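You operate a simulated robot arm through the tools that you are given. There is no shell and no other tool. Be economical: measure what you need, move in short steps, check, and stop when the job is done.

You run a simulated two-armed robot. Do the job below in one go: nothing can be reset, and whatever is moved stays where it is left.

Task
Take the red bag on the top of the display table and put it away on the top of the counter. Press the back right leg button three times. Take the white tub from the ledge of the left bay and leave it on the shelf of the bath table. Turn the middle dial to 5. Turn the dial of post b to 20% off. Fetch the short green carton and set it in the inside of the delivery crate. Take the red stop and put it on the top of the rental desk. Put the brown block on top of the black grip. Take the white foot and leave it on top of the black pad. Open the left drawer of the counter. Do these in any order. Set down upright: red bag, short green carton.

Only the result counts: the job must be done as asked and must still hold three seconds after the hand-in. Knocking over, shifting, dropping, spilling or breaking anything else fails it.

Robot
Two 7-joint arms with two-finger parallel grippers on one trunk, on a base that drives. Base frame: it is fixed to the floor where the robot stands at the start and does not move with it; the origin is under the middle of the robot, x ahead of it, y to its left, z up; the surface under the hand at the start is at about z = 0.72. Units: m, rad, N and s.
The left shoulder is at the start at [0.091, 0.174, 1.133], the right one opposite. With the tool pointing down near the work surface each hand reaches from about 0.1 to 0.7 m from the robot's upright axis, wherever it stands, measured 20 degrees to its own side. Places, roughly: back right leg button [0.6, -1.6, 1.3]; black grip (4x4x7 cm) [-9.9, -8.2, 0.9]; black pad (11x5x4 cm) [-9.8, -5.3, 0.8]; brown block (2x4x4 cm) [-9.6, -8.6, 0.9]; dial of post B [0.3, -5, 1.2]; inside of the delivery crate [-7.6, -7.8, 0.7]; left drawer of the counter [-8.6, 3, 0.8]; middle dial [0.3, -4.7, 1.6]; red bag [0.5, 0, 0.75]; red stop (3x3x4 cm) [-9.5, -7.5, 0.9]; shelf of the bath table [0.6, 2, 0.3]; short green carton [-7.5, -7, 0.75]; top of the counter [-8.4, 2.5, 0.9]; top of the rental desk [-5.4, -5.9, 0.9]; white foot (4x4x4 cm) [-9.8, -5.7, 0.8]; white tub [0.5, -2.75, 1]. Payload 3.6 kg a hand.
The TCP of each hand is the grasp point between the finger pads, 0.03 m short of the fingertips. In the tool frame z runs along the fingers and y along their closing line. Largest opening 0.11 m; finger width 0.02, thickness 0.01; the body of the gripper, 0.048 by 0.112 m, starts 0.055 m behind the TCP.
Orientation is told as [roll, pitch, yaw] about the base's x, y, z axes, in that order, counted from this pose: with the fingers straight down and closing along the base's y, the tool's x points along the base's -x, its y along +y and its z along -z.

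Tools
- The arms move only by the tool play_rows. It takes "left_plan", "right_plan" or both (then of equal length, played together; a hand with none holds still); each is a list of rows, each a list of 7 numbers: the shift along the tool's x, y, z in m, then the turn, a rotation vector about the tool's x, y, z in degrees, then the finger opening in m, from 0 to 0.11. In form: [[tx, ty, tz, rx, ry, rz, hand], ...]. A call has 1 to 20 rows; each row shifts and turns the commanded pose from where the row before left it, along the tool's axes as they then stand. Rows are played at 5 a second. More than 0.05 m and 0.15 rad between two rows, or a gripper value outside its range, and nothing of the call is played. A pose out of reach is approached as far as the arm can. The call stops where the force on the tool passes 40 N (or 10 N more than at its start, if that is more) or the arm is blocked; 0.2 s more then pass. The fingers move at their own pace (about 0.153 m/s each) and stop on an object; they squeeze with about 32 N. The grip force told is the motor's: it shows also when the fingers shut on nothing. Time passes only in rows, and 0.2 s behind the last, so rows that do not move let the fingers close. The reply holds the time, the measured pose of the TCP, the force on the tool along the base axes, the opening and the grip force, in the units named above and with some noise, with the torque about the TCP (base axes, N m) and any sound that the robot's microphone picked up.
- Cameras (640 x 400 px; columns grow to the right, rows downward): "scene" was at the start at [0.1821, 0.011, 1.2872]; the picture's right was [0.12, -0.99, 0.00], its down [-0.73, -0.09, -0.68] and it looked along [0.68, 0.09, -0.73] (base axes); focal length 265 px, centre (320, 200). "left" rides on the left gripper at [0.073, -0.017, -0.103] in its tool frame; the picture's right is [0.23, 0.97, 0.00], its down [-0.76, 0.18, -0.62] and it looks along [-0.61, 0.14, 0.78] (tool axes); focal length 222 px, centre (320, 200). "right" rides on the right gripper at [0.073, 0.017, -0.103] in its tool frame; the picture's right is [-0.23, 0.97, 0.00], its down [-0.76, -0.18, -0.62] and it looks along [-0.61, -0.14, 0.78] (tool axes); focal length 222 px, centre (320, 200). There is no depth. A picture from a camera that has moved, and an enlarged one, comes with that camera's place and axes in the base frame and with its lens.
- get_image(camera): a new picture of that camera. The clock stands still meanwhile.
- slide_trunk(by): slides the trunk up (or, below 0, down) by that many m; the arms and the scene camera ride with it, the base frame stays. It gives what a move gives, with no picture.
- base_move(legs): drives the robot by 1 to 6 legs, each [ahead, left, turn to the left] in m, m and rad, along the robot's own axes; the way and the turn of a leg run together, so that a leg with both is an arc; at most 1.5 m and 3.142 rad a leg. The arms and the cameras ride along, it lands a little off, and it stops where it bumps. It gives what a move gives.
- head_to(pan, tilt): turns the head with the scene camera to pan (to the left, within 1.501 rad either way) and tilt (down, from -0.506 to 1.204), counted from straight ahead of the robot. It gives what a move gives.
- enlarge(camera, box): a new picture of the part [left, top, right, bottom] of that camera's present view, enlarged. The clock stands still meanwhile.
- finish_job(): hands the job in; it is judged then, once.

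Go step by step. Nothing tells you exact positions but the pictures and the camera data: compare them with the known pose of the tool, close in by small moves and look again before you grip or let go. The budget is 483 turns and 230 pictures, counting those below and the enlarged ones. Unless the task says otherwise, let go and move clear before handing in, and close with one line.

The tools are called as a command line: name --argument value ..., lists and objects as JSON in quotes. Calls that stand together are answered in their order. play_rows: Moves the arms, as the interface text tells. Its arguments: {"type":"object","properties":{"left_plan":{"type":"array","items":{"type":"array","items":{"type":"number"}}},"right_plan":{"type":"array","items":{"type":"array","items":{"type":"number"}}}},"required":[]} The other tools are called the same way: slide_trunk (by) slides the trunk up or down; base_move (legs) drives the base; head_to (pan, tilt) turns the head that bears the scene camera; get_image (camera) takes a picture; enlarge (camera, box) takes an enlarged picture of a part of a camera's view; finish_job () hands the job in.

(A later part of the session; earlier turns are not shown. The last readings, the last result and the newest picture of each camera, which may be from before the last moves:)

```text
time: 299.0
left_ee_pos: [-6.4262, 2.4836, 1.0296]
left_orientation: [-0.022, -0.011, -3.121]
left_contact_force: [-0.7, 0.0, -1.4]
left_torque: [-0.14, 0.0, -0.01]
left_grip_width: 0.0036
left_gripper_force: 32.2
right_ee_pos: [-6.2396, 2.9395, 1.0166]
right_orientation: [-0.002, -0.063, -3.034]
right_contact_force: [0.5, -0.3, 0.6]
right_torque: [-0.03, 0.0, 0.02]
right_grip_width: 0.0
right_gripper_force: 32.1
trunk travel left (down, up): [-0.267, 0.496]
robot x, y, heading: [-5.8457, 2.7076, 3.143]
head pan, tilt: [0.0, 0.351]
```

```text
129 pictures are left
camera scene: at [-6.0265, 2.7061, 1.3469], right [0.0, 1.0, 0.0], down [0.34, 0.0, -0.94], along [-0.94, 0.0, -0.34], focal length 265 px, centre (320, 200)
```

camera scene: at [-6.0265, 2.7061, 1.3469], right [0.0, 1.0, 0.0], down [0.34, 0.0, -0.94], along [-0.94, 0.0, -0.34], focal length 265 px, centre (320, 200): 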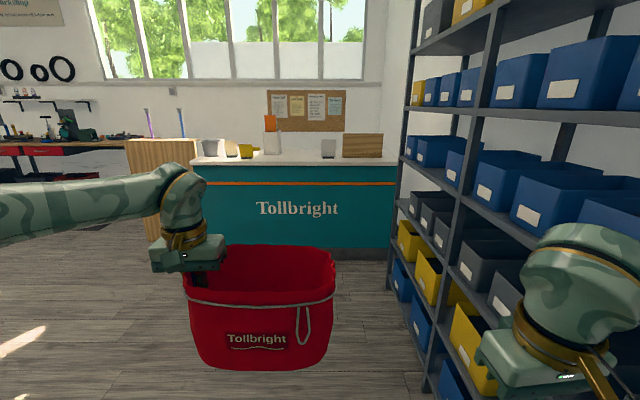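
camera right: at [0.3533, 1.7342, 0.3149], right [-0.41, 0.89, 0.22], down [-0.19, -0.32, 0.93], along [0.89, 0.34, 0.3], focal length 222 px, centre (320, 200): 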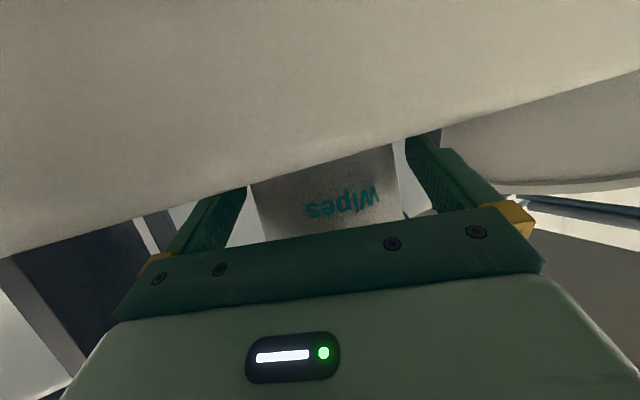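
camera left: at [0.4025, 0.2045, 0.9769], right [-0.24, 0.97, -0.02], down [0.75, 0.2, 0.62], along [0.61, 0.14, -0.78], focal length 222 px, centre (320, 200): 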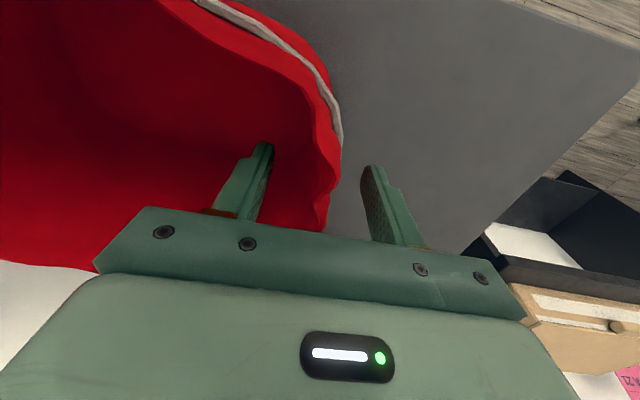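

Blocked, probably the right elbow on the rack. I back up a little and look right.

base_move --legs '[[-0.08, 0, 0]]'

head_to --pan -1.2 --tilt 0.2

get_image --camera "scene"

head_to --pan 1.3 --tilt 0.3

get_image --camera "scene"

```text
time: 300.0
left_ee_pos: [-6.3481, 2.4861, 1.0281]
left_orientation: [-0.018, -0.006, -3.12]
left_contact_force: [-0.6, -0.1, -0.8]
left_torque: [-0.13, 0.03, 0.01]
left_grip_width: 0.0037
left_gripper_force: 31.6
right_ee_pos: [-6.1599, 2.9423, 1.0147]
right_orientation: [0.001, -0.06, -3.036]
right_contact_force: [1.2, -0.6, -0.2]
right_torque: [0.02, 0.05, -0.02]
right_grip_width: 0.0
right_gripper_force: 32.1
trunk travel left (down, up): [-0.267, 0.496]
robot x, y, heading: [-5.767, 2.7089, 3.141]
head pan, tilt: [0.0, 0.351]
```

```text
time: 301.4
left_ee_pos: [-6.3491, 2.4888, 1.0277]
left_orientation: [-0.019, -0.006, -3.12]
left_contact_force: [-0.1, -0.3, -1.7]
left_torque: [-0.12, 0.01, -0.01]
left_grip_width: 0.0037
left_gripper_force: 32.4
right_ee_pos: [-6.1623, 2.9409, 1.0137]
right_orientation: [0.001, -0.059, -3.035]
right_contact_force: [-0.7, 0.2, 0.2]
right_torque: [0.02, 0.02, 0.03]
right_grip_width: 0.0
right_gripper_force: 31.8
trunk travel left (down, up): [-0.267, 0.496]
robot x, y, heading: [-5.7659, 2.7089, 3.142]
head pan, tilt: [-1.201, 0.201]
```

```text
128 pictures are left
camera scene: at [-5.8917, 2.7969, 1.36], right [0.93, 0.36, 0.0], down [0.07, -0.19, -0.98], along [-0.35, 0.91, -0.2], focal length 265 px, centre (320, 200)
```

scene: 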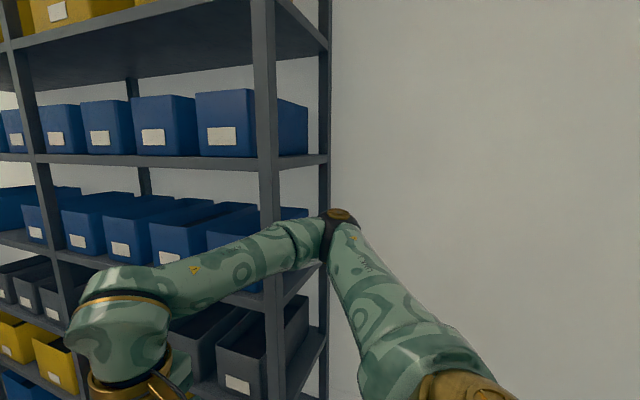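

```text
time: 303.7
left_ee_pos: [-6.3502, 2.487, 1.0285]
left_orientation: [-0.02, -0.005, -3.12]
left_contact_force: [0.3, 0.8, -2.2]
left_torque: [-0.13, -0.02, -0.02]
left_grip_width: 0.0037
left_gripper_force: 31.5
right_ee_pos: [-6.1623, 2.9422, 1.0143]
right_orientation: [0.003, -0.058, -3.036]
right_contact_force: [1.2, -1.2, 0.2]
right_torque: [-0.04, -0.01, 0.01]
right_grip_width: 0.0001
right_gripper_force: 32.0
trunk travel left (down, up): [-0.267, 0.496]
robot x, y, heading: [-5.7671, 2.7074, 3.143]
head pan, tilt: [1.3, 0.3]
```

```text
127 pictures are left
camera scene: at [-5.883, 2.6201, 1.3507], right [-0.96, 0.27, 0.0], down [0.08, 0.28, -0.96], along [-0.26, -0.92, -0.3], focal length 265 px, centre (320, 200)
```

scene: 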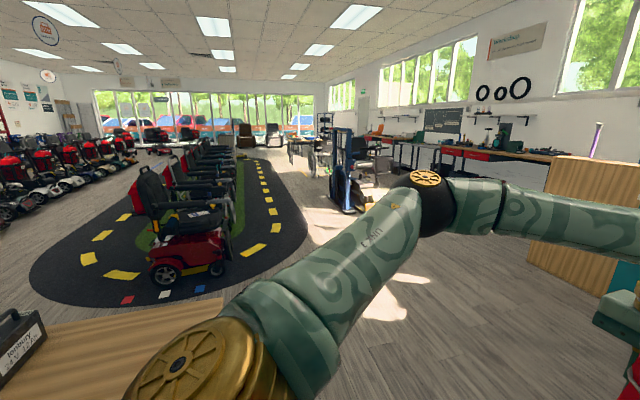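

The rack is undisturbed. I strafe left 0.35 m (the table edge is at y 1.9) and continue.

base_move --legs '[[0, 0.33, 0], [1.1, 0, 0]]'

head_to --pan 0.0 --tilt 0.45

get_image --camera "scene"

```text
time: 305.6
left_ee_pos: [-6.3482, 2.2157, 1.0263]
left_orientation: [-0.018, -0.005, -3.101]
left_contact_force: [-0.5, 0.2, -1.2]
left_torque: [-0.16, -0.05, 0.01]
left_grip_width: 0.0037
left_gripper_force: 32.0
right_ee_pos: [-6.1688, 2.6745, 1.0146]
right_orientation: [0.0, -0.059, -3.017]
right_contact_force: [-1.0, 0.7, -0.3]
right_torque: [0.0, -0.02, 0.04]
right_grip_width: 0.0
right_gripper_force: 32.0
trunk travel left (down, up): [-0.267, 0.496]
robot x, y, heading: [-5.7647, 2.4516, -3.128]
head pan, tilt: [1.3, 0.3]
stopped in leg 1: the robot was blocked; the commanded pose is now the measured one
```

```text
time: 307.1
left_ee_pos: [-6.3468, 2.2155, 1.0272]
left_orientation: [-0.02, -0.003, -3.102]
left_contact_force: [-0.3, 0.0, -1.6]
left_torque: [-0.11, -0.01, -0.02]
left_grip_width: 0.0036
left_gripper_force: 32.3
right_ee_pos: [-6.1675, 2.6735, 1.0144]
right_orientation: [0.002, -0.06, -3.016]
right_contact_force: [0.1, 0.8, -0.3]
right_torque: [-0.01, -0.02, 0.02]
right_grip_width: 0.0001
right_gripper_force: 32.2
trunk travel left (down, up): [-0.267, 0.496]
robot x, y, heading: [-5.7664, 2.444, -3.129]
head pan, tilt: [0.0, 0.45]
```

```text
126 pictures are left
camera scene: at [-5.9516, 2.4462, 1.3367], right [-0.02, 1.0, 0.0], down [0.44, 0.01, -0.9], along [-0.9, -0.02, -0.44], focal length 265 px, centre (320, 200)
```

scene: 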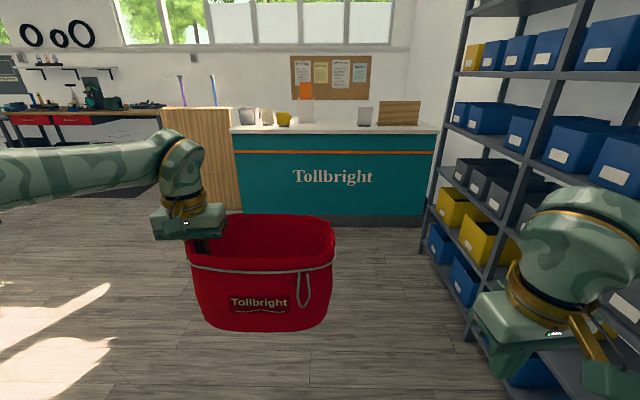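

The base touched the small table. I move off 4 cm and go forward past it, carefully.

base_move --legs '[[0, -0.05, -0.013], [1.0, 0, 0]]'

head_to --pan 0.0 --tilt 0.5

get_image --camera "scene"

head_to --pan 1.5 --tilt 0.4

get_image --camera "scene"

```text
time: 312.8
left_ee_pos: [-7.3455, 2.2705, 1.0268]
left_orientation: [-0.02, -0.002, -3.118]
left_contact_force: [-0.6, -1.0, -1.7]
left_torque: [-0.14, -0.01, 0.03]
left_grip_width: 0.0035
left_gripper_force: 31.9
right_ee_pos: [-7.1602, 2.7261, 1.0148]
right_orientation: [0.002, -0.061, -3.032]
right_contact_force: [0.6, 0.1, -0.2]
right_torque: [0.05, 0.01, 0.0]
right_grip_width: 0.0
right_gripper_force: 32.3
trunk travel left (down, up): [-0.267, 0.496]
robot x, y, heading: [-6.7581, 2.4928, -3.141]
head pan, tilt: [0.0, 0.45]
```

```text
time: 313.4
left_ee_pos: [-7.3453, 2.2702, 1.0274]
left_orientation: [-0.021, -0.003, -3.117]
left_contact_force: [-0.4, 0.2, -1.7]
left_torque: [-0.16, 0.02, -0.04]
left_grip_width: 0.0039
left_gripper_force: 31.6
right_ee_pos: [-7.1593, 2.7267, 1.0147]
right_orientation: [0.003, -0.058, -3.031]
right_contact_force: [0.9, -1.4, -1.5]
right_torque: [0.02, 0.01, -0.03]
right_grip_width: 0.0
right_gripper_force: 32.4
trunk travel left (down, up): [-0.267, 0.496]
robot x, y, heading: [-6.7595, 2.4966, -3.14]
head pan, tilt: [0.0, 0.499]
```

```text
125 pictures are left
camera scene: at [-6.9456, 2.4956, 1.3323], right [0.0, 1.0, 0.0], down [0.48, 0.0, -0.88], along [-0.88, 0.0, -0.48], focal length 265 px, centre (320, 200)
```

scene: 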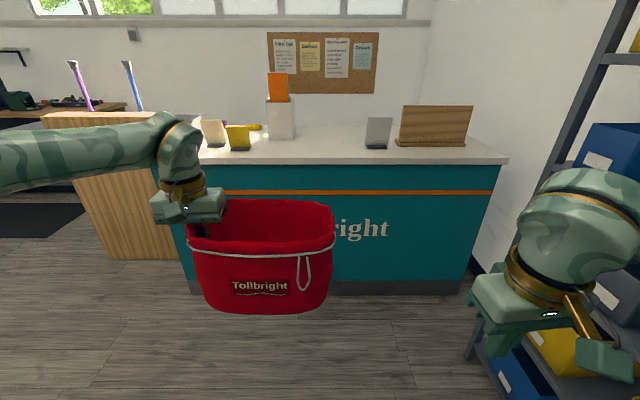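

```text
time: 315.0
left_ee_pos: [-7.3453, 2.2708, 1.0265]
left_orientation: [-0.02, -0.004, -3.119]
left_contact_force: [0.8, -0.2, -2.1]
left_torque: [-0.12, -0.03, -0.01]
left_grip_width: 0.0036
left_gripper_force: 31.9
right_ee_pos: [-7.159, 2.7266, 1.0148]
right_orientation: [0.003, -0.06, -3.032]
right_contact_force: [0.3, 0.8, -0.2]
right_torque: [-0.01, 0.0, 0.0]
right_grip_width: 0.0001
right_gripper_force: 32.0
trunk travel left (down, up): [-0.267, 0.496]
robot x, y, heading: [-6.761, 2.4935, -3.135]
head pan, tilt: [1.499, 0.4]
```

```text
124 pictures are left
camera scene: at [-6.8612, 2.4034, 1.3415], right [-1.0, 0.07, 0.0], down [0.03, 0.39, -0.92], along [-0.06, -0.92, -0.39], focal length 265 px, centre (320, 200)
```

scene: 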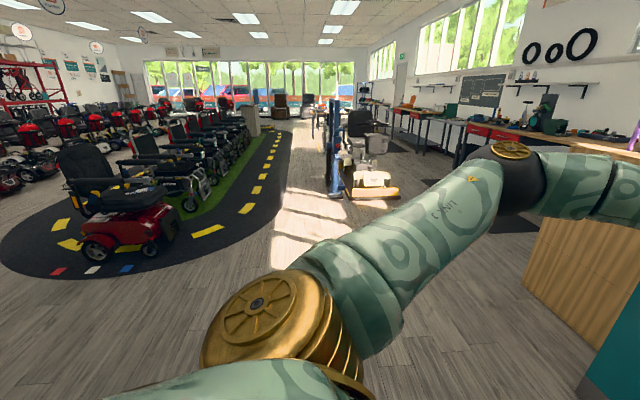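

The counter top (x -8.13 to -8.85) has free space around [-8.32, 2.53]. I raise the trunk 0.15, then approach.

slide_trunk --by 0.15

base_move --legs '[[0.3, -0.14, 0], [0.43, 0, 0]]'

head_to --pan 0.1 --tilt 0.75

get_image --camera "scene"

```text
time: 316.8
left_ee_pos: [-7.3308, 2.2698, 1.2085]
left_orientation: [-0.021, -0.064, -3.113]
left_contact_force: [-0.3, 0.8, -1.4]
left_torque: [-0.16, -0.04, 0.0]
left_grip_width: 0.0036
left_gripper_force: 32.0
right_ee_pos: [-7.1604, 2.7267, 1.1646]
right_orientation: [0.002, -0.059, -3.032]
right_contact_force: [-0.2, 0.3, 0.8]
right_torque: [-0.01, 0.02, -0.01]
right_grip_width: 0.0
right_gripper_force: 31.9
trunk travel left (down, up): [-0.417, 0.346]
robot x, y, heading: [-6.7604, 2.4947, -3.138]
head pan, tilt: [1.499, 0.4]
```

```text
time: 321.2
left_ee_pos: [-8.061, 2.4109, 1.2074]
left_orientation: [-0.021, -0.066, -3.116]
left_contact_force: [-0.3, -0.1, -1.2]
left_torque: [-0.14, 0.0, 0.01]
left_grip_width: 0.0036
left_gripper_force: 31.9
right_ee_pos: [-7.8892, 2.8664, 1.1642]
right_orientation: [0.0, -0.06, -3.033]
right_contact_force: [0.4, 0.5, 0.1]
right_torque: [0.01, 0.02, 0.0]
right_grip_width: 0.0
right_gripper_force: 32.5
trunk travel left (down, up): [-0.417, 0.346]
robot x, y, heading: [-7.4956, 2.6328, -3.142]
head pan, tilt: [1.499, 0.4]
```

```text
time: 322.7
left_ee_pos: [-8.0603, 2.4104, 1.2089]
left_orientation: [-0.021, -0.064, -3.114]
left_contact_force: [-0.1, 0.5, -1.9]
left_torque: [-0.13, -0.01, 0.01]
left_grip_width: 0.0037
left_gripper_force: 32.0
right_ee_pos: [-7.8898, 2.8657, 1.1641]
right_orientation: [0.001, -0.059, -3.034]
right_contact_force: [0.0, 0.1, 0.3]
right_torque: [-0.02, -0.01, 0.01]
right_grip_width: 0.0
right_gripper_force: 31.9
trunk travel left (down, up): [-0.417, 0.346]
robot x, y, heading: [-7.4913, 2.6343, -3.139]
head pan, tilt: [0.099, 0.75]
```

```text
123 pictures are left
camera scene: at [-7.6137, 2.6264, 1.4627], right [-0.1, 0.99, 0.0], down [0.68, 0.07, -0.73], along [-0.73, -0.07, -0.68], focal length 265 px, centre (320, 200)
```

scene: 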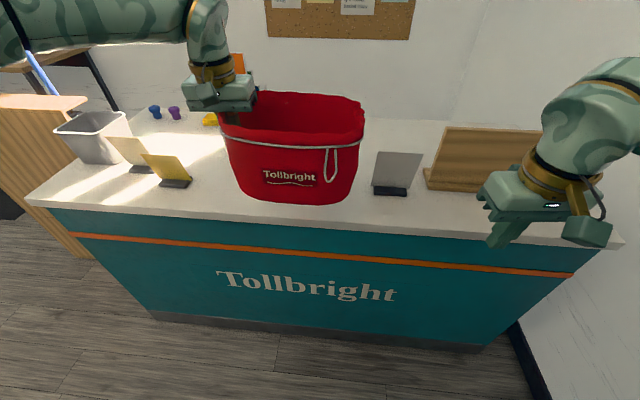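

I go forward 0.12 with the base and 0.115 with the arm, then lower to 4 cm above the top.

base_move --legs '[[0.12, 0, 0]]'

play_rows --left_plan '[[-0.04, 0, 0, 0, 0, 0, 0], [-0.04, 0, 0, 0, 0, 0, 0], [-0.035, 0, 0, 0, 0, 0, 0], [0, 0, 0.04, 0, 0, 0, 0], [0, 0, 0.04, 0, 0, 0, 0], [0, 0, 0.04, 0, 0, 0, 0]]'

get_image --camera "scene"

```text
time: 323.9
left_ee_pos: [-8.1827, 2.411, 1.208]
left_orientation: [-0.021, -0.064, -3.117]
left_contact_force: [-0.4, 0.2, -1.8]
left_torque: [-0.16, -0.01, 0.0]
left_grip_width: 0.0036
left_gripper_force: 32.0
right_ee_pos: [-8.0091, 2.8673, 1.1646]
right_orientation: [0.001, -0.06, -3.034]
right_contact_force: [-0.3, -0.3, 0.0]
right_torque: [0.01, 0.01, 0.0]
right_grip_width: 0.0
right_gripper_force: 31.9
trunk travel left (down, up): [-0.417, 0.346]
robot x, y, heading: [-7.6107, 2.6343, 3.139]
head pan, tilt: [0.099, 0.75]
```

```text
time: 325.3
left_ee_pos: [-8.1912, 2.4132, 1.0887]
left_orientation: [-0.021, -0.064, -3.117]
left_contact_force: [-0.2, -0.8, -0.8]
left_torque: [-0.13, -0.02, 0.03]
left_grip_width: 0.0037
left_gripper_force: 31.8
left hand out of reach, approached as far as the arm can: row 1, 2, 3
right_ee_pos: [-8.0098, 2.8661, 1.1652]
right_orientation: [0.003, -0.058, -3.035]
right_contact_force: [1.1, -0.1, 0.5]
right_torque: [0.01, -0.04, -0.05]
right_grip_width: 0.0
right_gripper_force: 32.0
trunk travel left (down, up): [-0.417, 0.346]
robot x, y, heading: [-7.6164, 2.6343, 3.144]
head pan, tilt: [0.099, 0.75]
```

```text
122 pictures are left
camera scene: at [-7.7354, 2.6264, 1.4626], right [-0.1, 1.0, 0.0], down [0.68, 0.07, -0.73], along [-0.73, -0.07, -0.68], focal length 265 px, centre (320, 200)
```

scene: 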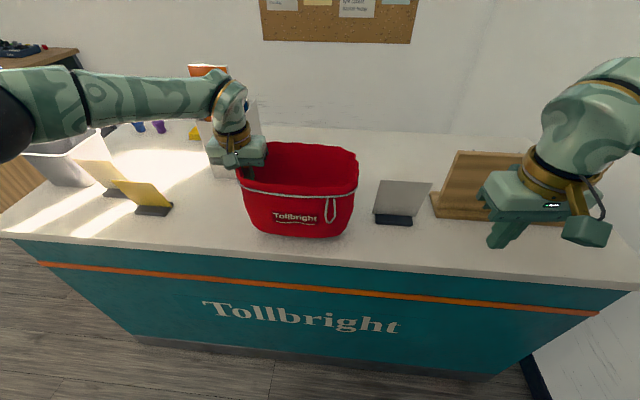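

I push forward more at this lower height.

play_rows --left_plan '[[-0.03, 0, 0.0, 0, 0, 0, 0], [-0.03, 0, 0.0, 0, 0, 0, 0], [-0.03, 0, 0.0, 0, 0, 0, 0]]'

get_image --camera "left"

```text
time: 326.1
left_ee_pos: [-8.2197, 2.4148, 1.0925]
left_orientation: [-0.019, -0.066, -3.115]
left_contact_force: [-1.2, -0.4, -1.3]
left_torque: [-0.14, -0.04, 0.0]
left_grip_width: 0.0036
left_gripper_force: 31.9
left hand out of reach, approached as far as the arm can: row 2, 3
right_ee_pos: [-8.0107, 2.8666, 1.1648]
right_orientation: [0.0, -0.059, -3.033]
right_contact_force: [0.0, -0.4, -0.2]
right_torque: [0.0, -0.01, 0.0]
right_grip_width: 0.0
right_gripper_force: 32.2
trunk travel left (down, up): [-0.417, 0.346]
robot x, y, heading: [-7.6126, 2.6318, 3.14]
head pan, tilt: [0.099, 0.75]
```

```text
121 pictures are left
camera left: at [-8.1416, 2.4305, 1.191], right [0.25, -0.97, -0.03], down [-0.71, -0.21, 0.67], along [-0.65, -0.14, -0.74], focal length 222 px, centre (320, 200)
```

left: 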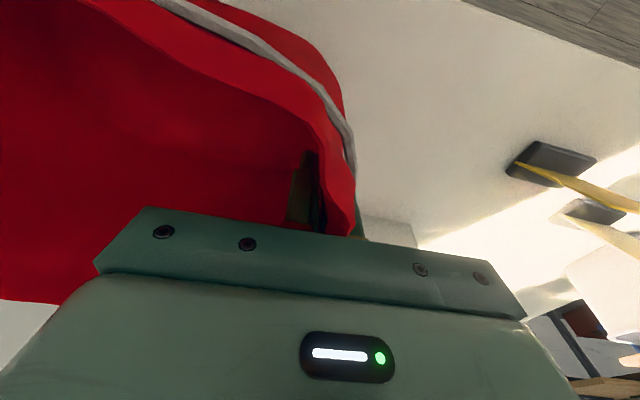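

I move the base 0.06 forward, then lower the bag in small steps.

base_move --legs '[[0.06, 0, 0]]'

play_rows --left_plan '[[0, 0, 0.03, 0, 0, 0, 0], [0, 0, 0.015, 0, 0, 0, 0], [0, 0, 0.008, 0, 0, 0, 0], [0, 0, 0.006, 0, 0, 0, 0]]'

get_image --camera "scene"

```text
time: 327.1
left_ee_pos: [-8.2799, 2.4141, 1.0911]
left_orientation: [-0.023, -0.067, -3.115]
left_contact_force: [-1.3, 0.1, -1.1]
left_torque: [-0.13, -0.01, 0.02]
left_grip_width: 0.0038
left_gripper_force: 31.8
right_ee_pos: [-8.0707, 2.8667, 1.1636]
right_orientation: [0.001, -0.059, -3.034]
right_contact_force: [0.5, 0.0, -0.1]
right_torque: [-0.03, 0.02, 0.01]
right_grip_width: 0.0
right_gripper_force: 32.0
trunk travel left (down, up): [-0.417, 0.346]
robot x, y, heading: [-7.674, 2.6335, 3.14]
head pan, tilt: [0.099, 0.75]
```

```text
time: 327.9
left_ee_pos: [-8.286, 2.4131, 1.0472]
left_orientation: [-0.029, -0.08, -3.107]
left_contact_force: [4.0, -1.4, 17.6]
left_torque: [2.46, -1.35, -0.51]
left_grip_width: 0.005
left_gripper_force: 31.5
right_ee_pos: [-8.0695, 2.865, 1.1652]
right_orientation: [0.001, -0.057, -3.033]
right_contact_force: [-0.9, -1.4, -1.2]
right_torque: [0.02, 0.01, -0.04]
right_grip_width: 0.0001
right_gripper_force: 31.8
trunk travel left (down, up): [-0.417, 0.346]
robot x, y, heading: [-7.6707, 2.6309, -3.142]
head pan, tilt: [0.099, 0.75]
stopped in row 4 (left hand): the force on the tool passed its limit at 47 N (the readings are from after the stop); the commanded pose is now the measured one
```

```text
120 pictures are left
camera scene: at [-7.7929, 2.6261, 1.4628], right [-0.1, 0.99, 0.0], down [0.68, 0.07, -0.73], along [-0.73, -0.07, -0.68], focal length 265 px, centre (320, 200)
```

scene: 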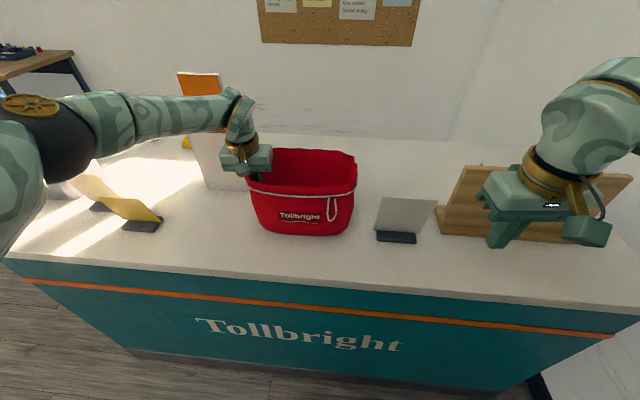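

The bag rests on the counter. I ease up 4 mm, open and lift the hand away.

play_rows --left_plan '[[0, 0, -0.004, 0, 0, 0, 0], [0, 0, 0, 0, 0, 0, 0.04], [0, 0, 0, 0, 0, 0, 0.04], [0, 0, -0.03, 0, 0, 0, 0.04], [0, 0, -0.04, 0, 0, 0, 0.04], [0, 0, -0.04, 0, 0, 0, 0.04]]'

get_image --camera "scene"

```text
time: 329.3
left_ee_pos: [-8.2813, 2.412, 1.1084]
left_orientation: [-0.024, -0.079, -3.108]
left_contact_force: [-1.0, -0.6, -0.3]
left_torque: [0.0, 0.0, -0.01]
left_grip_width: 0.04
left_gripper_force: 0.0
left hand out of reach, approached as far as the arm can: row 5, 6
right_ee_pos: [-8.0701, 2.8669, 1.1635]
right_orientation: [0.001, -0.059, -3.033]
right_contact_force: [-0.2, 0.5, -0.4]
right_torque: [-0.01, 0.0, 0.01]
right_grip_width: 0.0001
right_gripper_force: 31.5
trunk travel left (down, up): [-0.417, 0.346]
robot x, y, heading: [-7.6733, 2.6346, -3.137]
head pan, tilt: [0.099, 0.75]
```

```text
119 pictures are left
camera scene: at [-7.7948, 2.6262, 1.4626], right [-0.1, 1.0, 0.0], down [0.68, 0.07, -0.73], along [-0.73, -0.07, -0.68], focal length 265 px, centre (320, 200)
```

scene: 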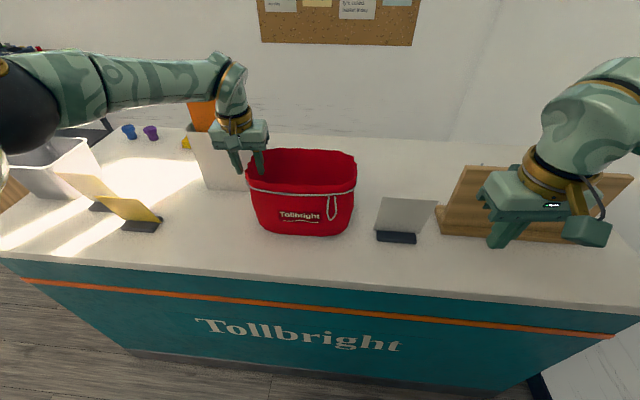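

The bag stands upright. I lift clear with the trunk, back off, and look toward the counter's left side.

slide_trunk --by 0.12

base_move --legs '[[-0.45, 0, 0]]'

play_rows --left_plan '[[0.04, 0, 0, 0, 0, 0, 0.0], [0.04, 0, 0, 0, 0, 0, 0.0], [0.04, 0, 0, 0, 0, 0, 0.0], [0.04, 0, 0, 0, 0, 0, 0.0], [0.04, -0.02, 0, 0, 0, 0, 0.0]]'

base_move --legs '[[0, 1.3, 0]]'

head_to --pan 0.2 --tilt 0.35

get_image --camera "scene"

```text
time: 330.8
left_ee_pos: [-8.2745, 2.4103, 1.2553]
left_orientation: [-0.026, -0.124, -3.105]
left_contact_force: [0.3, 0.0, 0.1]
left_torque: [0.02, 0.01, -0.03]
left_grip_width: 0.0402
left_gripper_force: 0.0
right_ee_pos: [-8.0702, 2.8652, 1.2845]
right_orientation: [0.0, -0.059, -3.034]
right_contact_force: [0.3, 0.5, 0.3]
right_torque: [0.0, -0.03, -0.01]
right_grip_width: 0.0
right_gripper_force: 32.0
trunk travel left (down, up): [-0.537, 0.226]
robot x, y, heading: [-7.6742, 2.6328, -3.144]
head pan, tilt: [0.099, 0.75]
```

```text
time: 333.5
left_ee_pos: [-7.8231, 2.4108, 1.2563]
left_orientation: [-0.025, -0.126, -3.102]
left_contact_force: [0.9, 0.3, -0.1]
left_torque: [0.0, 0.02, 0.02]
left_grip_width: 0.0402
left_gripper_force: 0.0
right_ee_pos: [-7.6208, 2.8671, 1.284]
right_orientation: [0.002, -0.06, -3.029]
right_contact_force: [0.1, 0.3, -0.5]
right_torque: [0.03, 0.04, 0.01]
right_grip_width: 0.0001
right_gripper_force: 32.1
trunk travel left (down, up): [-0.537, 0.226]
robot x, y, heading: [-7.2252, 2.6325, -3.14]
head pan, tilt: [0.099, 0.75]
```

```text
time: 334.7
left_ee_pos: [-7.6265, 2.4397, 1.2316]
left_orientation: [-0.026, -0.126, -3.101]
left_contact_force: [-0.3, -0.4, -0.2]
left_torque: [-0.03, 0.01, -0.01]
left_grip_width: 0.0
left_gripper_force: 32.1
right_ee_pos: [-7.621, 2.8663, 1.2842]
right_orientation: [0.004, -0.058, -3.033]
right_contact_force: [0.5, 0.5, 0.1]
right_torque: [-0.02, 0.0, -0.03]
right_grip_width: 0.0
right_gripper_force: 32.5
trunk travel left (down, up): [-0.537, 0.226]
robot x, y, heading: [-7.2217, 2.6328, -3.139]
head pan, tilt: [0.099, 0.75]
```

```text
time: 341.2
left_ee_pos: [-7.6235, 1.1418, 1.2322]
left_orientation: [-0.023, -0.124, -3.098]
left_contact_force: [0.1, -0.6, 0.4]
left_torque: [-0.01, 0.01, 0.0]
left_grip_width: 0.0001
left_gripper_force: 32.7
right_ee_pos: [-7.6187, 1.5686, 1.2839]
right_orientation: [0.0, -0.06, -3.03]
right_contact_force: [0.1, -0.5, -0.6]
right_torque: [0.0, 0.0, 0.05]
right_grip_width: 0.0001
right_gripper_force: 31.9
trunk travel left (down, up): [-0.537, 0.226]
robot x, y, heading: [-7.2179, 1.3344, -3.137]
head pan, tilt: [0.099, 0.75]
```

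```text
time: 342.1
left_ee_pos: [-7.6232, 1.1399, 1.231]
left_orientation: [-0.026, -0.127, -3.1]
left_contact_force: [-0.4, -0.2, 0.7]
left_torque: [0.01, 0.0, 0.03]
left_grip_width: 0.0001
left_gripper_force: 31.9
right_ee_pos: [-7.6184, 1.5684, 1.2841]
right_orientation: [0.001, -0.06, -3.03]
right_contact_force: [0.2, -1.3, 0.0]
right_torque: [0.02, -0.05, -0.02]
right_grip_width: 0.0001
right_gripper_force: 32.1
trunk travel left (down, up): [-0.537, 0.226]
robot x, y, heading: [-7.2203, 1.3385, -3.138]
head pan, tilt: [0.201, 0.351]
```

```text
118 pictures are left
camera scene: at [-7.3287, 1.3195, 1.619], right [-0.2, 0.98, 0.0], down [0.34, 0.07, -0.94], along [-0.92, -0.19, -0.34], focal length 265 px, centre (320, 200)
```

scene: 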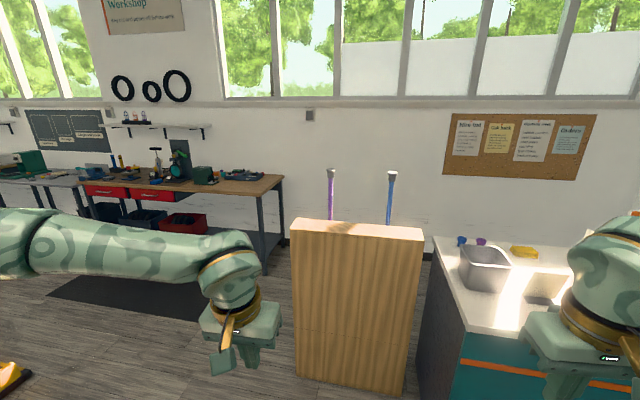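

A cane box stands at y 0.93–1.5 next to the counter; a wall bench ends near y 0.4. I drive around through the gap to behind the counter.

base_move --legs '[[0, 1.0, 0], [1.5, 0, 0], [0, 0, -1.57]]'

head_to --pan 0.0 --tilt 0.5

get_image --camera "scene"

```text
time: 358.1
left_ee_pos: [-8.9274, 0.7332, 1.2312]
left_orientation: [-0.025, -0.127, 1.626]
left_contact_force: [0.0, -0.5, 0.1]
left_torque: [-0.01, -0.04, 0.01]
left_grip_width: 0.0003
left_gripper_force: 32.3
right_ee_pos: [-8.499, 0.7346, 1.2843]
right_orientation: [0.002, -0.062, 1.697]
right_contact_force: [-0.3, -1.4, -0.3]
right_torque: [-0.02, 0.02, 0.0]
right_grip_width: 0.0001
right_gripper_force: 32.1
trunk travel left (down, up): [-0.537, 0.226]
robot x, y, heading: [-8.7253, 0.334, 1.583]
head pan, tilt: [0.201, 0.351]
```

```text
time: 358.9
left_ee_pos: [-8.9267, 0.7346, 1.2323]
left_orientation: [-0.026, -0.125, 1.624]
left_contact_force: [0.0, -0.1, 0.3]
left_torque: [0.02, -0.01, 0.01]
left_grip_width: 0.0
left_gripper_force: 32.0
right_ee_pos: [-8.4995, 0.7346, 1.2847]
right_orientation: [0.001, -0.059, 1.697]
right_contact_force: [0.1, -0.5, 0.7]
right_torque: [0.01, 0.0, 0.02]
right_grip_width: 0.0002
right_gripper_force: 31.5
trunk travel left (down, up): [-0.537, 0.226]
robot x, y, heading: [-8.7236, 0.3309, 1.587]
head pan, tilt: [0.0, 0.499]
```

```text
117 pictures are left
camera scene: at [-8.726, 0.4447, 1.6055], right [1.0, 0.02, 0.0], down [0.01, -0.48, -0.88], along [-0.02, 0.88, -0.48], focal length 265 px, centre (320, 200)
```

scene: 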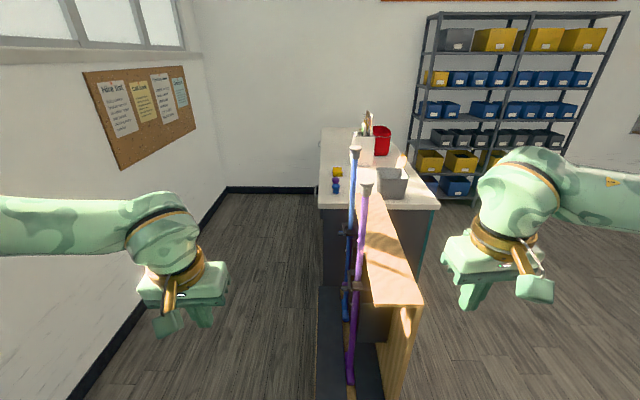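

The passage behind the counter is 1.3 m wide, centred at x = -9.4. I drive in and up to y about 2.8, then turn to face the drawers.

base_move --legs '[[0.6, 0.65, -0.01], [1.3, 0, 0], [0.55, 0, 0]]'

base_move --legs '[[0, 0, -1.57]]'

head_to --pan 0.2 --tilt 1.0

get_image --camera "scene"

```text
time: 372.4
left_ee_pos: [-9.61, 3.1797, 1.2314]
left_orientation: [-0.025, -0.126, 1.625]
left_contact_force: [-0.6, -0.2, -0.9]
left_torque: [0.01, 0.0, -0.03]
left_grip_width: 0.0002
left_gripper_force: 32.0
right_ee_pos: [-9.1817, 3.1807, 1.2848]
right_orientation: [0.003, -0.06, 1.696]
right_contact_force: [0.7, 0.1, 0.2]
right_torque: [0.0, 0.01, -0.02]
right_grip_width: 0.0001
right_gripper_force: 31.9
trunk travel left (down, up): [-0.537, 0.226]
robot x, y, heading: [-9.4107, 2.7781, 1.588]
head pan, tilt: [0.0, 0.499]
```

```text
time: 376.6
left_ee_pos: [-9.0109, 2.9886, 1.2322]
left_orientation: [-0.027, -0.126, 0.071]
left_contact_force: [0.0, -0.1, 0.4]
left_torque: [-0.02, 0.0, 0.01]
left_grip_width: 0.0002
left_gripper_force: 31.8
right_ee_pos: [-9.004, 2.5612, 1.2842]
right_orientation: [0.002, -0.059, 0.143]
right_contact_force: [0.0, -0.5, 0.1]
right_torque: [0.0, -0.02, 0.0]
right_grip_width: 0.0
right_gripper_force: 32.2
trunk travel left (down, up): [-0.537, 0.226]
robot x, y, heading: [-9.4046, 2.7764, 0.034]
head pan, tilt: [0.0, 0.499]
```

```text
time: 377.6
left_ee_pos: [-9.0109, 2.988, 1.2312]
left_orientation: [-0.026, -0.127, 0.072]
left_contact_force: [-0.8, 0.6, 0.2]
left_torque: [-0.02, 0.02, 0.04]
left_grip_width: 0.0
left_gripper_force: 32.0
right_ee_pos: [-9.0027, 2.5605, 1.2846]
right_orientation: [0.003, -0.058, 0.144]
right_contact_force: [-0.1, -0.7, 0.6]
right_torque: [0.01, -0.03, -0.01]
right_grip_width: 0.0002
right_gripper_force: 33.2
trunk travel left (down, up): [-0.537, 0.226]
robot x, y, heading: [-9.4087, 2.7805, 0.036]
head pan, tilt: [0.201, 1.0]
```

```text
116 pictures are left
camera scene: at [-9.3202, 2.7972, 1.5644], right [0.23, -0.97, 0.0], down [-0.82, -0.2, -0.54], along [0.53, 0.13, -0.84], focal length 265 px, centre (320, 200)
```

scene: 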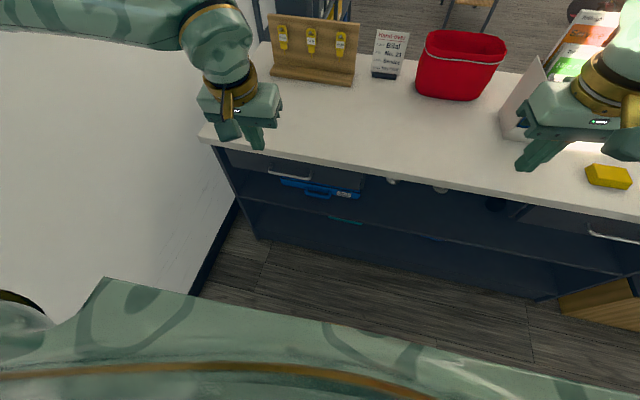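

The left drawer's bar handle is near [-8.76, 3.05, 0.80], protruding slightly past the top's edge. I zoom in on it.

enlarge --camera "scene" --box '[210, 130, 380, 230]'

get_image --camera "left"

```text
3.76 times, centred on (295, 180) of scene
camera zoom: at [-9.3202, 2.7972, 1.5644], right [0.23, -0.97, 0.0], down [-0.82, -0.2, -0.54], along [0.53, 0.13, -0.84], focal length 998 px, centre (414, 275)
```

zoom: 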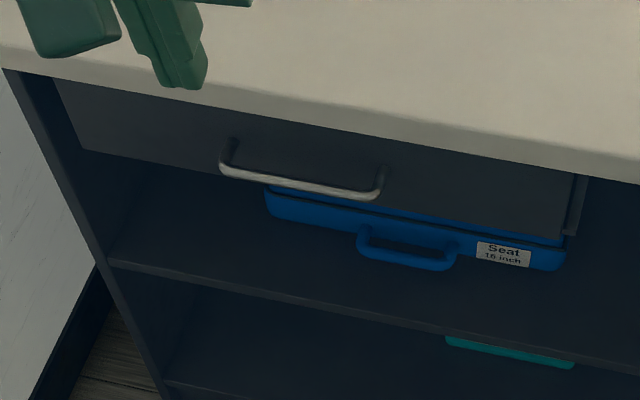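

```text
114 pictures are left
camera left: at [-9.0948, 2.968, 1.3269], right [-0.29, 0.95, -0.05], down [0.66, 0.24, 0.71], along [0.69, 0.17, -0.7], focal length 222 px, centre (320, 200)
```

left: 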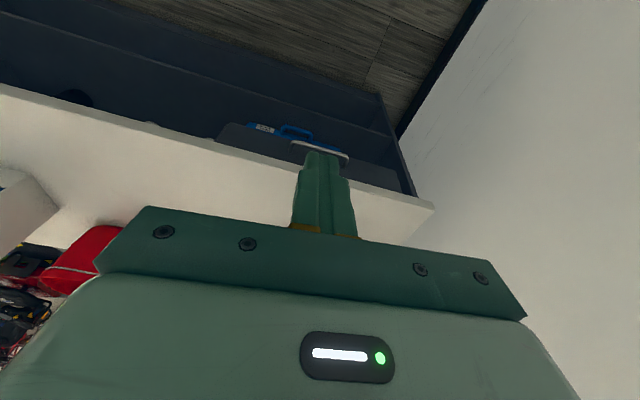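

Handle bar: about [-8.778, 3.038, 0.824], standing about 4 cm off the drawer front. I roll the left hand 90° so it can pinch the bar front-to-back, tilt it slightly forward, and lower the trunk.

play_rows --left_plan '[[0, 0, 0, 0, 0, -7.5, 0.03], [0, 0, 0, 0, 0, -7.5, 0.03], [0, 0, 0, 0, 0, -7.5, 0.03], [0, 0, 0, 0, 0, -7.5, 0.03], [0, 0, 0, 0, 0, -7.5, 0.03], [0, 0, 0, 0, 0, -7.5, 0.03], [0, 0, 0, 0, 0, -7.5, 0.03], [0, 0, 0, 0, 0, -7.5, 0.03], [0, 0, 0, 0, 0, -7.5, 0.03], [0, 0, 0, 0, 0, -7.5, 0.03], [0, 0, 0, 0, 0, -7.5, 0.03], [0, 0, 0, 0, 0, -3.5, 0.03], [0, 0, 0, 7, 0, 0, 0.03], [0, 0, 0, 6, 0, 0, 0.03]]'

slide_trunk --by -0.25

get_image --camera "left"

get_image --camera "scene"

```text
time: 380.6
left_ee_pos: [-9.0115, 2.9872, 1.2318]
left_orientation: [-0.355, 0.019, 1.57]
left_contact_force: [0.2, 0.5, 0.1]
left_torque: [-0.01, -0.04, 0.02]
left_grip_width: 0.03
left_gripper_force: 0.1
right_ee_pos: [-9.0036, 2.5613, 1.2844]
right_orientation: [0.002, -0.059, 0.143]
right_contact_force: [0.1, -0.6, -0.6]
right_torque: [-0.03, -0.03, 0.0]
right_grip_width: 0.0002
right_gripper_force: 32.3
trunk travel left (down, up): [-0.537, 0.226]
robot x, y, heading: [-9.4085, 2.7809, 0.032]
head pan, tilt: [0.201, 1.0]
```

```text
time: 383.1
left_ee_pos: [-9.0113, 2.9875, 0.9816]
left_orientation: [-0.353, 0.017, 1.571]
left_contact_force: [0.6, 0.5, -0.8]
left_torque: [-0.06, 0.03, -0.01]
left_grip_width: 0.0301
left_gripper_force: 0.0
right_ee_pos: [-9.003, 2.5604, 1.0352]
right_orientation: [0.001, -0.06, 0.143]
right_contact_force: [-0.3, -0.1, 0.4]
right_torque: [0.0, 0.0, -0.02]
right_grip_width: 0.0001
right_gripper_force: 31.9
trunk travel left (down, up): [-0.287, 0.476]
robot x, y, heading: [-9.4081, 2.7768, 0.037]
head pan, tilt: [0.201, 1.0]
```

```text
113 pictures are left
camera left: at [-9.0314, 2.9177, 1.0875], right [-0.91, -0.23, -0.33], down [-0.38, 0.77, 0.51], along [0.14, 0.59, -0.79], focal length 222 px, centre (320, 200)
```

left: 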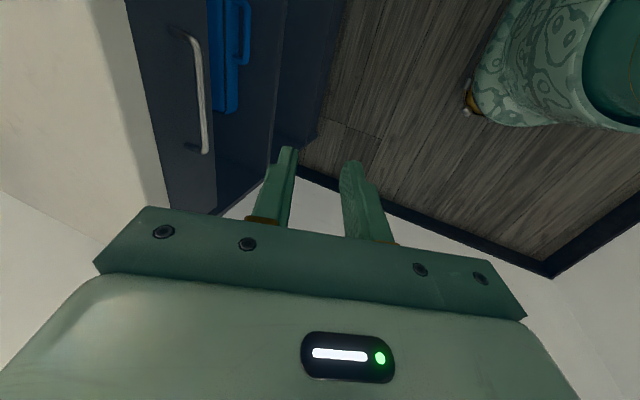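

```text
112 pictures are left
camera scene: at [-9.2549, 2.7995, 1.3119], right [0.23, -0.97, 0.0], down [-0.82, -0.2, -0.54], along [0.53, 0.13, -0.84], focal length 265 px, centre (320, 200)
```

scene: 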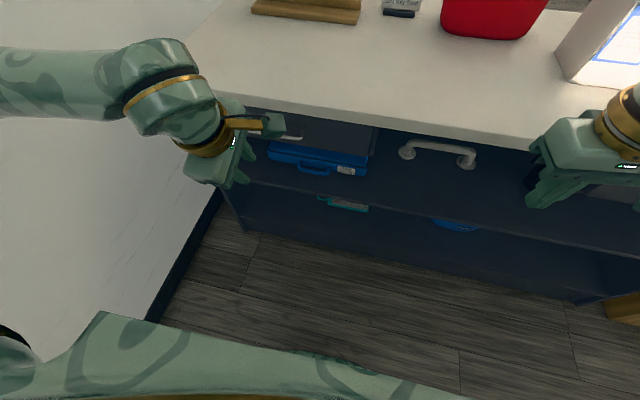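

The bar lies around x = -8.782, y 2.97–3.11. I move the left hand to 10 cm short of it along the tool axis.

play_rows --left_plan '[[-0.0119, -0.0403, 0.0257, 0, 0, 0, 0.03], [-0.0119, -0.0403, 0.0257, 0, 0, 0, 0.03], [-0.0119, -0.0403, 0.0257, 0, 0, 0, 0.03], [-0.0119, -0.0403, 0.0257, 0, 0, 0, 0.03]]'

get_image --camera "left"

enlarge --camera "scene" --box '[180, 60, 400, 200]'

```text
time: 384.1
left_ee_pos: [-8.8228, 3.0349, 0.9382]
left_orientation: [-0.353, 0.018, 1.571]
left_contact_force: [0.2, -0.8, 0.8]
left_torque: [-0.02, 0.01, -0.03]
left_grip_width: 0.0298
left_gripper_force: 0.1
right_ee_pos: [-9.0026, 2.5616, 1.0336]
right_orientation: [0.002, -0.059, 0.145]
right_contact_force: [-0.2, -0.4, -0.2]
right_torque: [0.01, -0.05, 0.03]
right_grip_width: 0.0
right_gripper_force: 31.9
trunk travel left (down, up): [-0.287, 0.476]
robot x, y, heading: [-9.4082, 2.7804, 0.037]
head pan, tilt: [0.201, 1.0]
```

```text
111 pictures are left
camera left: at [-8.8431, 2.9641, 1.043], right [-0.91, -0.23, -0.33], down [-0.38, 0.77, 0.51], along [0.14, 0.59, -0.79], focal length 222 px, centre (320, 200)
```

left: 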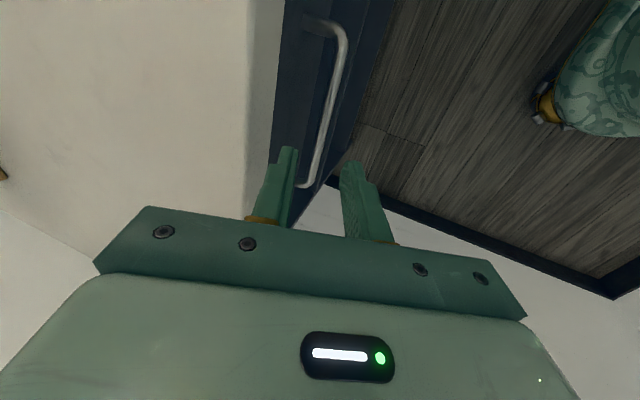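

```text
2.86 times, centred on (290, 130) of scene
camera zoom: at [-9.2536, 2.7994, 1.3116], right [0.23, -0.97, 0.0], down [-0.82, -0.2, -0.54], along [0.52, 0.13, -0.84], focal length 758 px, centre (406, 400)
```

zoom: 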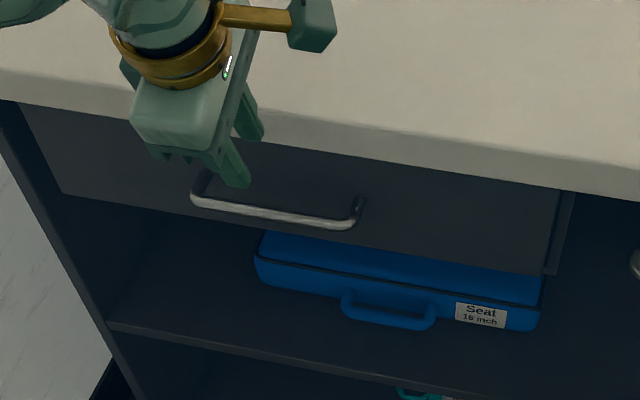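

Alignment is good; the bar passes between the fingertips. I advance along the tool axis and close.

play_rows --left_plan '[[0, 0.0045, 0.04, 0, 0, 0, 0.03], [0, 0, 0.04, 0, 0, 0, 0.03], [0, 0, 0.03, 0, 0, 0, 0.03], [0, 0, 0, 0, 0, 0, 0], [0, 0, 0, 0, 0, 0, 0], [0, 0, 0, 0, 0, 0, 0]]'

get_image --camera "left"

```text
time: 385.1
left_ee_pos: [-8.7947, 3.034, 0.8481]
left_orientation: [-0.377, 0.017, 1.573]
left_contact_force: [-39.8, -0.5, 37.1]
left_torque: [1.94, 0.13, -0.11]
left_grip_width: 0.0117
left_gripper_force: 32.0
right_ee_pos: [-9.0113, 2.5601, 1.0391]
right_orientation: [0.002, -0.068, 0.147]
right_contact_force: [-0.8, -0.1, 0.4]
right_torque: [0.01, -0.02, 0.01]
right_grip_width: 0.0
right_gripper_force: 31.9
trunk travel left (down, up): [-0.287, 0.476]
robot x, y, heading: [-9.4125, 2.779, 0.034]
head pan, tilt: [0.201, 1.0]
stopped in row 4 (left hand): the force on the tool passed its limit at 60 N (the readings are from after the stop); the commanded pose is now the measured one
```

```text
109 pictures are left
camera left: at [-8.8162, 2.9633, 0.9538], right [-0.91, -0.23, -0.35], down [-0.39, 0.77, 0.5], along [0.15, 0.59, -0.79], focal length 222 px, centre (320, 200)
```

left: 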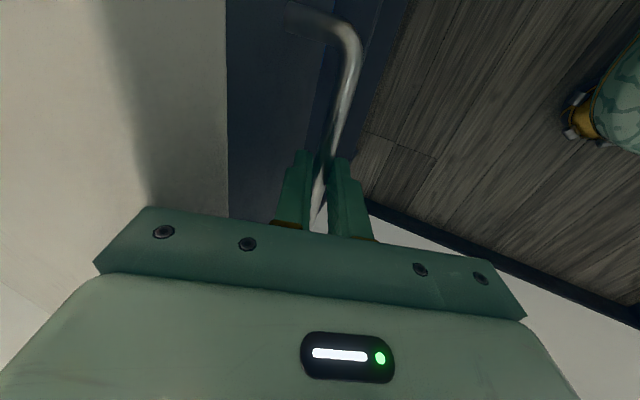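

The bar is pinched. I pull straight back along -x.

play_rows --left_plan '[[0, 0.0186, -0.0074, 0, 0, 0, 0], [0, 0.0186, -0.0074, 0, 0, 0, 0], [0, 0.0279, -0.011, 0, 0, 0, 0], [0, 0.0279, -0.011, 0, 0, 0, 0], [0, 0.0279, -0.011, 0, 0, 0, 0], [0, 0.0279, -0.011, 0, 0, 0, 0]]'

get_image --camera "scene"

```text
time: 386.5
left_ee_pos: [-8.9498, 3.0332, 0.8465]
left_orientation: [-0.372, 0.018, 1.572]
left_contact_force: [-2.6, 1.9, 35.8]
left_torque: [-0.13, -0.24, 0.06]
left_grip_width: 0.0117
left_gripper_force: 45.2
right_ee_pos: [-9.0067, 2.5614, 1.0365]
right_orientation: [0.001, -0.063, 0.143]
right_contact_force: [-0.2, 0.2, 0.4]
right_torque: [-0.04, 0.01, 0.0]
right_grip_width: 0.0
right_gripper_force: 31.9
trunk travel left (down, up): [-0.287, 0.476]
robot x, y, heading: [-9.4128, 2.778, 0.039]
head pan, tilt: [0.201, 1.0]
```

```text
108 pictures are left
camera scene: at [-9.2588, 2.7987, 1.3122], right [0.23, -0.97, 0.0], down [-0.82, -0.2, -0.54], along [0.53, 0.13, -0.84], focal length 265 px, centre (320, 200)
```

scene: 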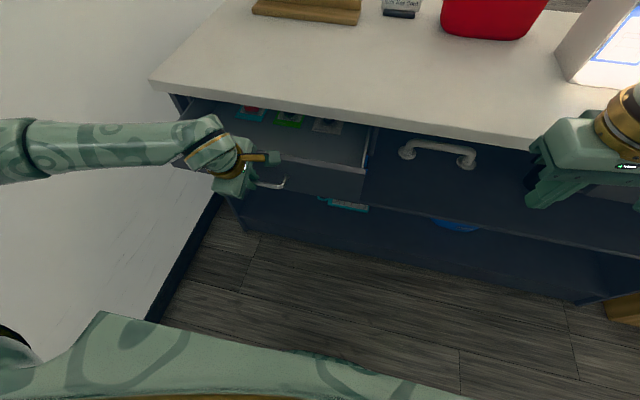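

The drawer has come out 15 cm. I keep pulling.

play_rows --left_plan '[[0, 0.0272, -0.014, 0, 0, 0, 0], [0, 0.0272, -0.013, 0, 0, 0, 0], [0, 0.0279, -0.011, 0, 0, 0, 0], [0, 0.0279, -0.011, 0, 0, 0, 0]]'

get_image --camera "scene"

```text
time: 387.4
left_ee_pos: [-9.0406, 3.021, 0.8501]
left_orientation: [-0.378, 0.071, 1.608]
left_contact_force: [1.3, 16.9, -13.2]
left_torque: [-0.25, 0.15, -1.14]
left_grip_width: 0.0128
left_gripper_force: 45.3
left hand out of reach, approached as far as the arm can: row 4
right_ee_pos: [-9.0029, 2.5614, 1.0335]
right_orientation: [0.002, -0.059, 0.145]
right_contact_force: [0.3, 0.2, 0.0]
right_torque: [0.06, 0.02, -0.02]
right_grip_width: 0.0003
right_gripper_force: 32.1
trunk travel left (down, up): [-0.287, 0.476]
robot x, y, heading: [-9.4078, 2.7791, 0.043]
head pan, tilt: [0.201, 1.0]
stopped in row 4 (left hand): the force on the tool passed its limit at 99 N (the readings are from after the stop); the commanded pose is now the measured one
```

```text
107 pictures are left
camera scene: at [-9.2546, 2.7997, 1.3115], right [0.24, -0.97, 0.0], down [-0.82, -0.2, -0.54], along [0.52, 0.13, -0.84], focal length 265 px, centre (320, 200)
```

scene: 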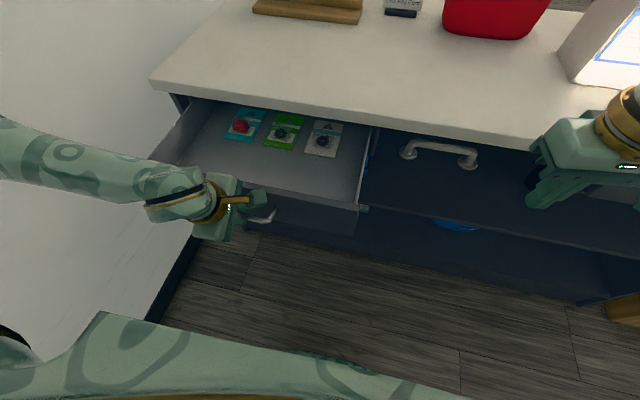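

About 25 cm open. I reverse the base gently to see if there is more travel.

base_move --legs '[[-0.08, 0, 0]]'

get_image --camera "scene"

```text
time: 388.4
left_ee_pos: [-9.1194, 3.0201, 0.8499]
left_orientation: [-0.385, 0.077, 1.606]
left_contact_force: [1.0, 31.2, -15.7]
left_torque: [1.2, 0.07, -0.57]
left_grip_width: 0.0126
left_gripper_force: 45.3
right_ee_pos: [-9.083, 2.563, 1.0355]
right_orientation: [-0.001, -0.058, 0.147]
right_contact_force: [0.2, 0.7, 0.1]
right_torque: [0.02, 0.0, 0.01]
right_grip_width: 0.0
right_gripper_force: 31.9
trunk travel left (down, up): [-0.287, 0.476]
robot x, y, heading: [-9.4925, 2.7729, 0.038]
head pan, tilt: [0.201, 1.0]
```

```text
106 pictures are left
camera scene: at [-9.3351, 2.8019, 1.3115], right [0.24, -0.97, 0.0], down [-0.82, -0.2, -0.54], along [0.52, 0.13, -0.84], focal length 265 px, centre (320, 200)
```

scene: 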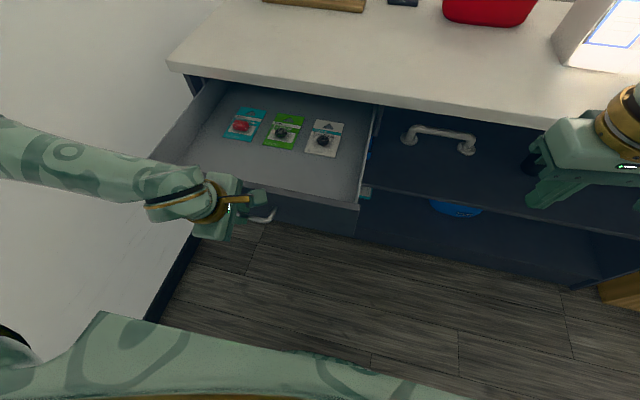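

base_move --legs '[[-0.05, 0, 0]]'

```text
time: 389.4
left_ee_pos: [-9.1706, 3.0187, 0.8508]
left_orientation: [-0.383, 0.069, 1.612]
left_contact_force: [2.1, 31.2, -5.4]
left_torque: [1.48, -0.06, -0.4]
left_grip_width: 0.0124
left_gripper_force: 44.9
right_ee_pos: [-9.1345, 2.5606, 1.0356]
right_orientation: [-0.002, -0.06, 0.147]
right_contact_force: [0.2, -0.4, -0.2]
right_torque: [0.02, -0.05, -0.02]
right_grip_width: 0.0
right_gripper_force: 31.7
trunk travel left (down, up): [-0.287, 0.476]
robot x, y, heading: [-9.5374, 2.7764, 0.038]
head pan, tilt: [0.201, 1.0]
```

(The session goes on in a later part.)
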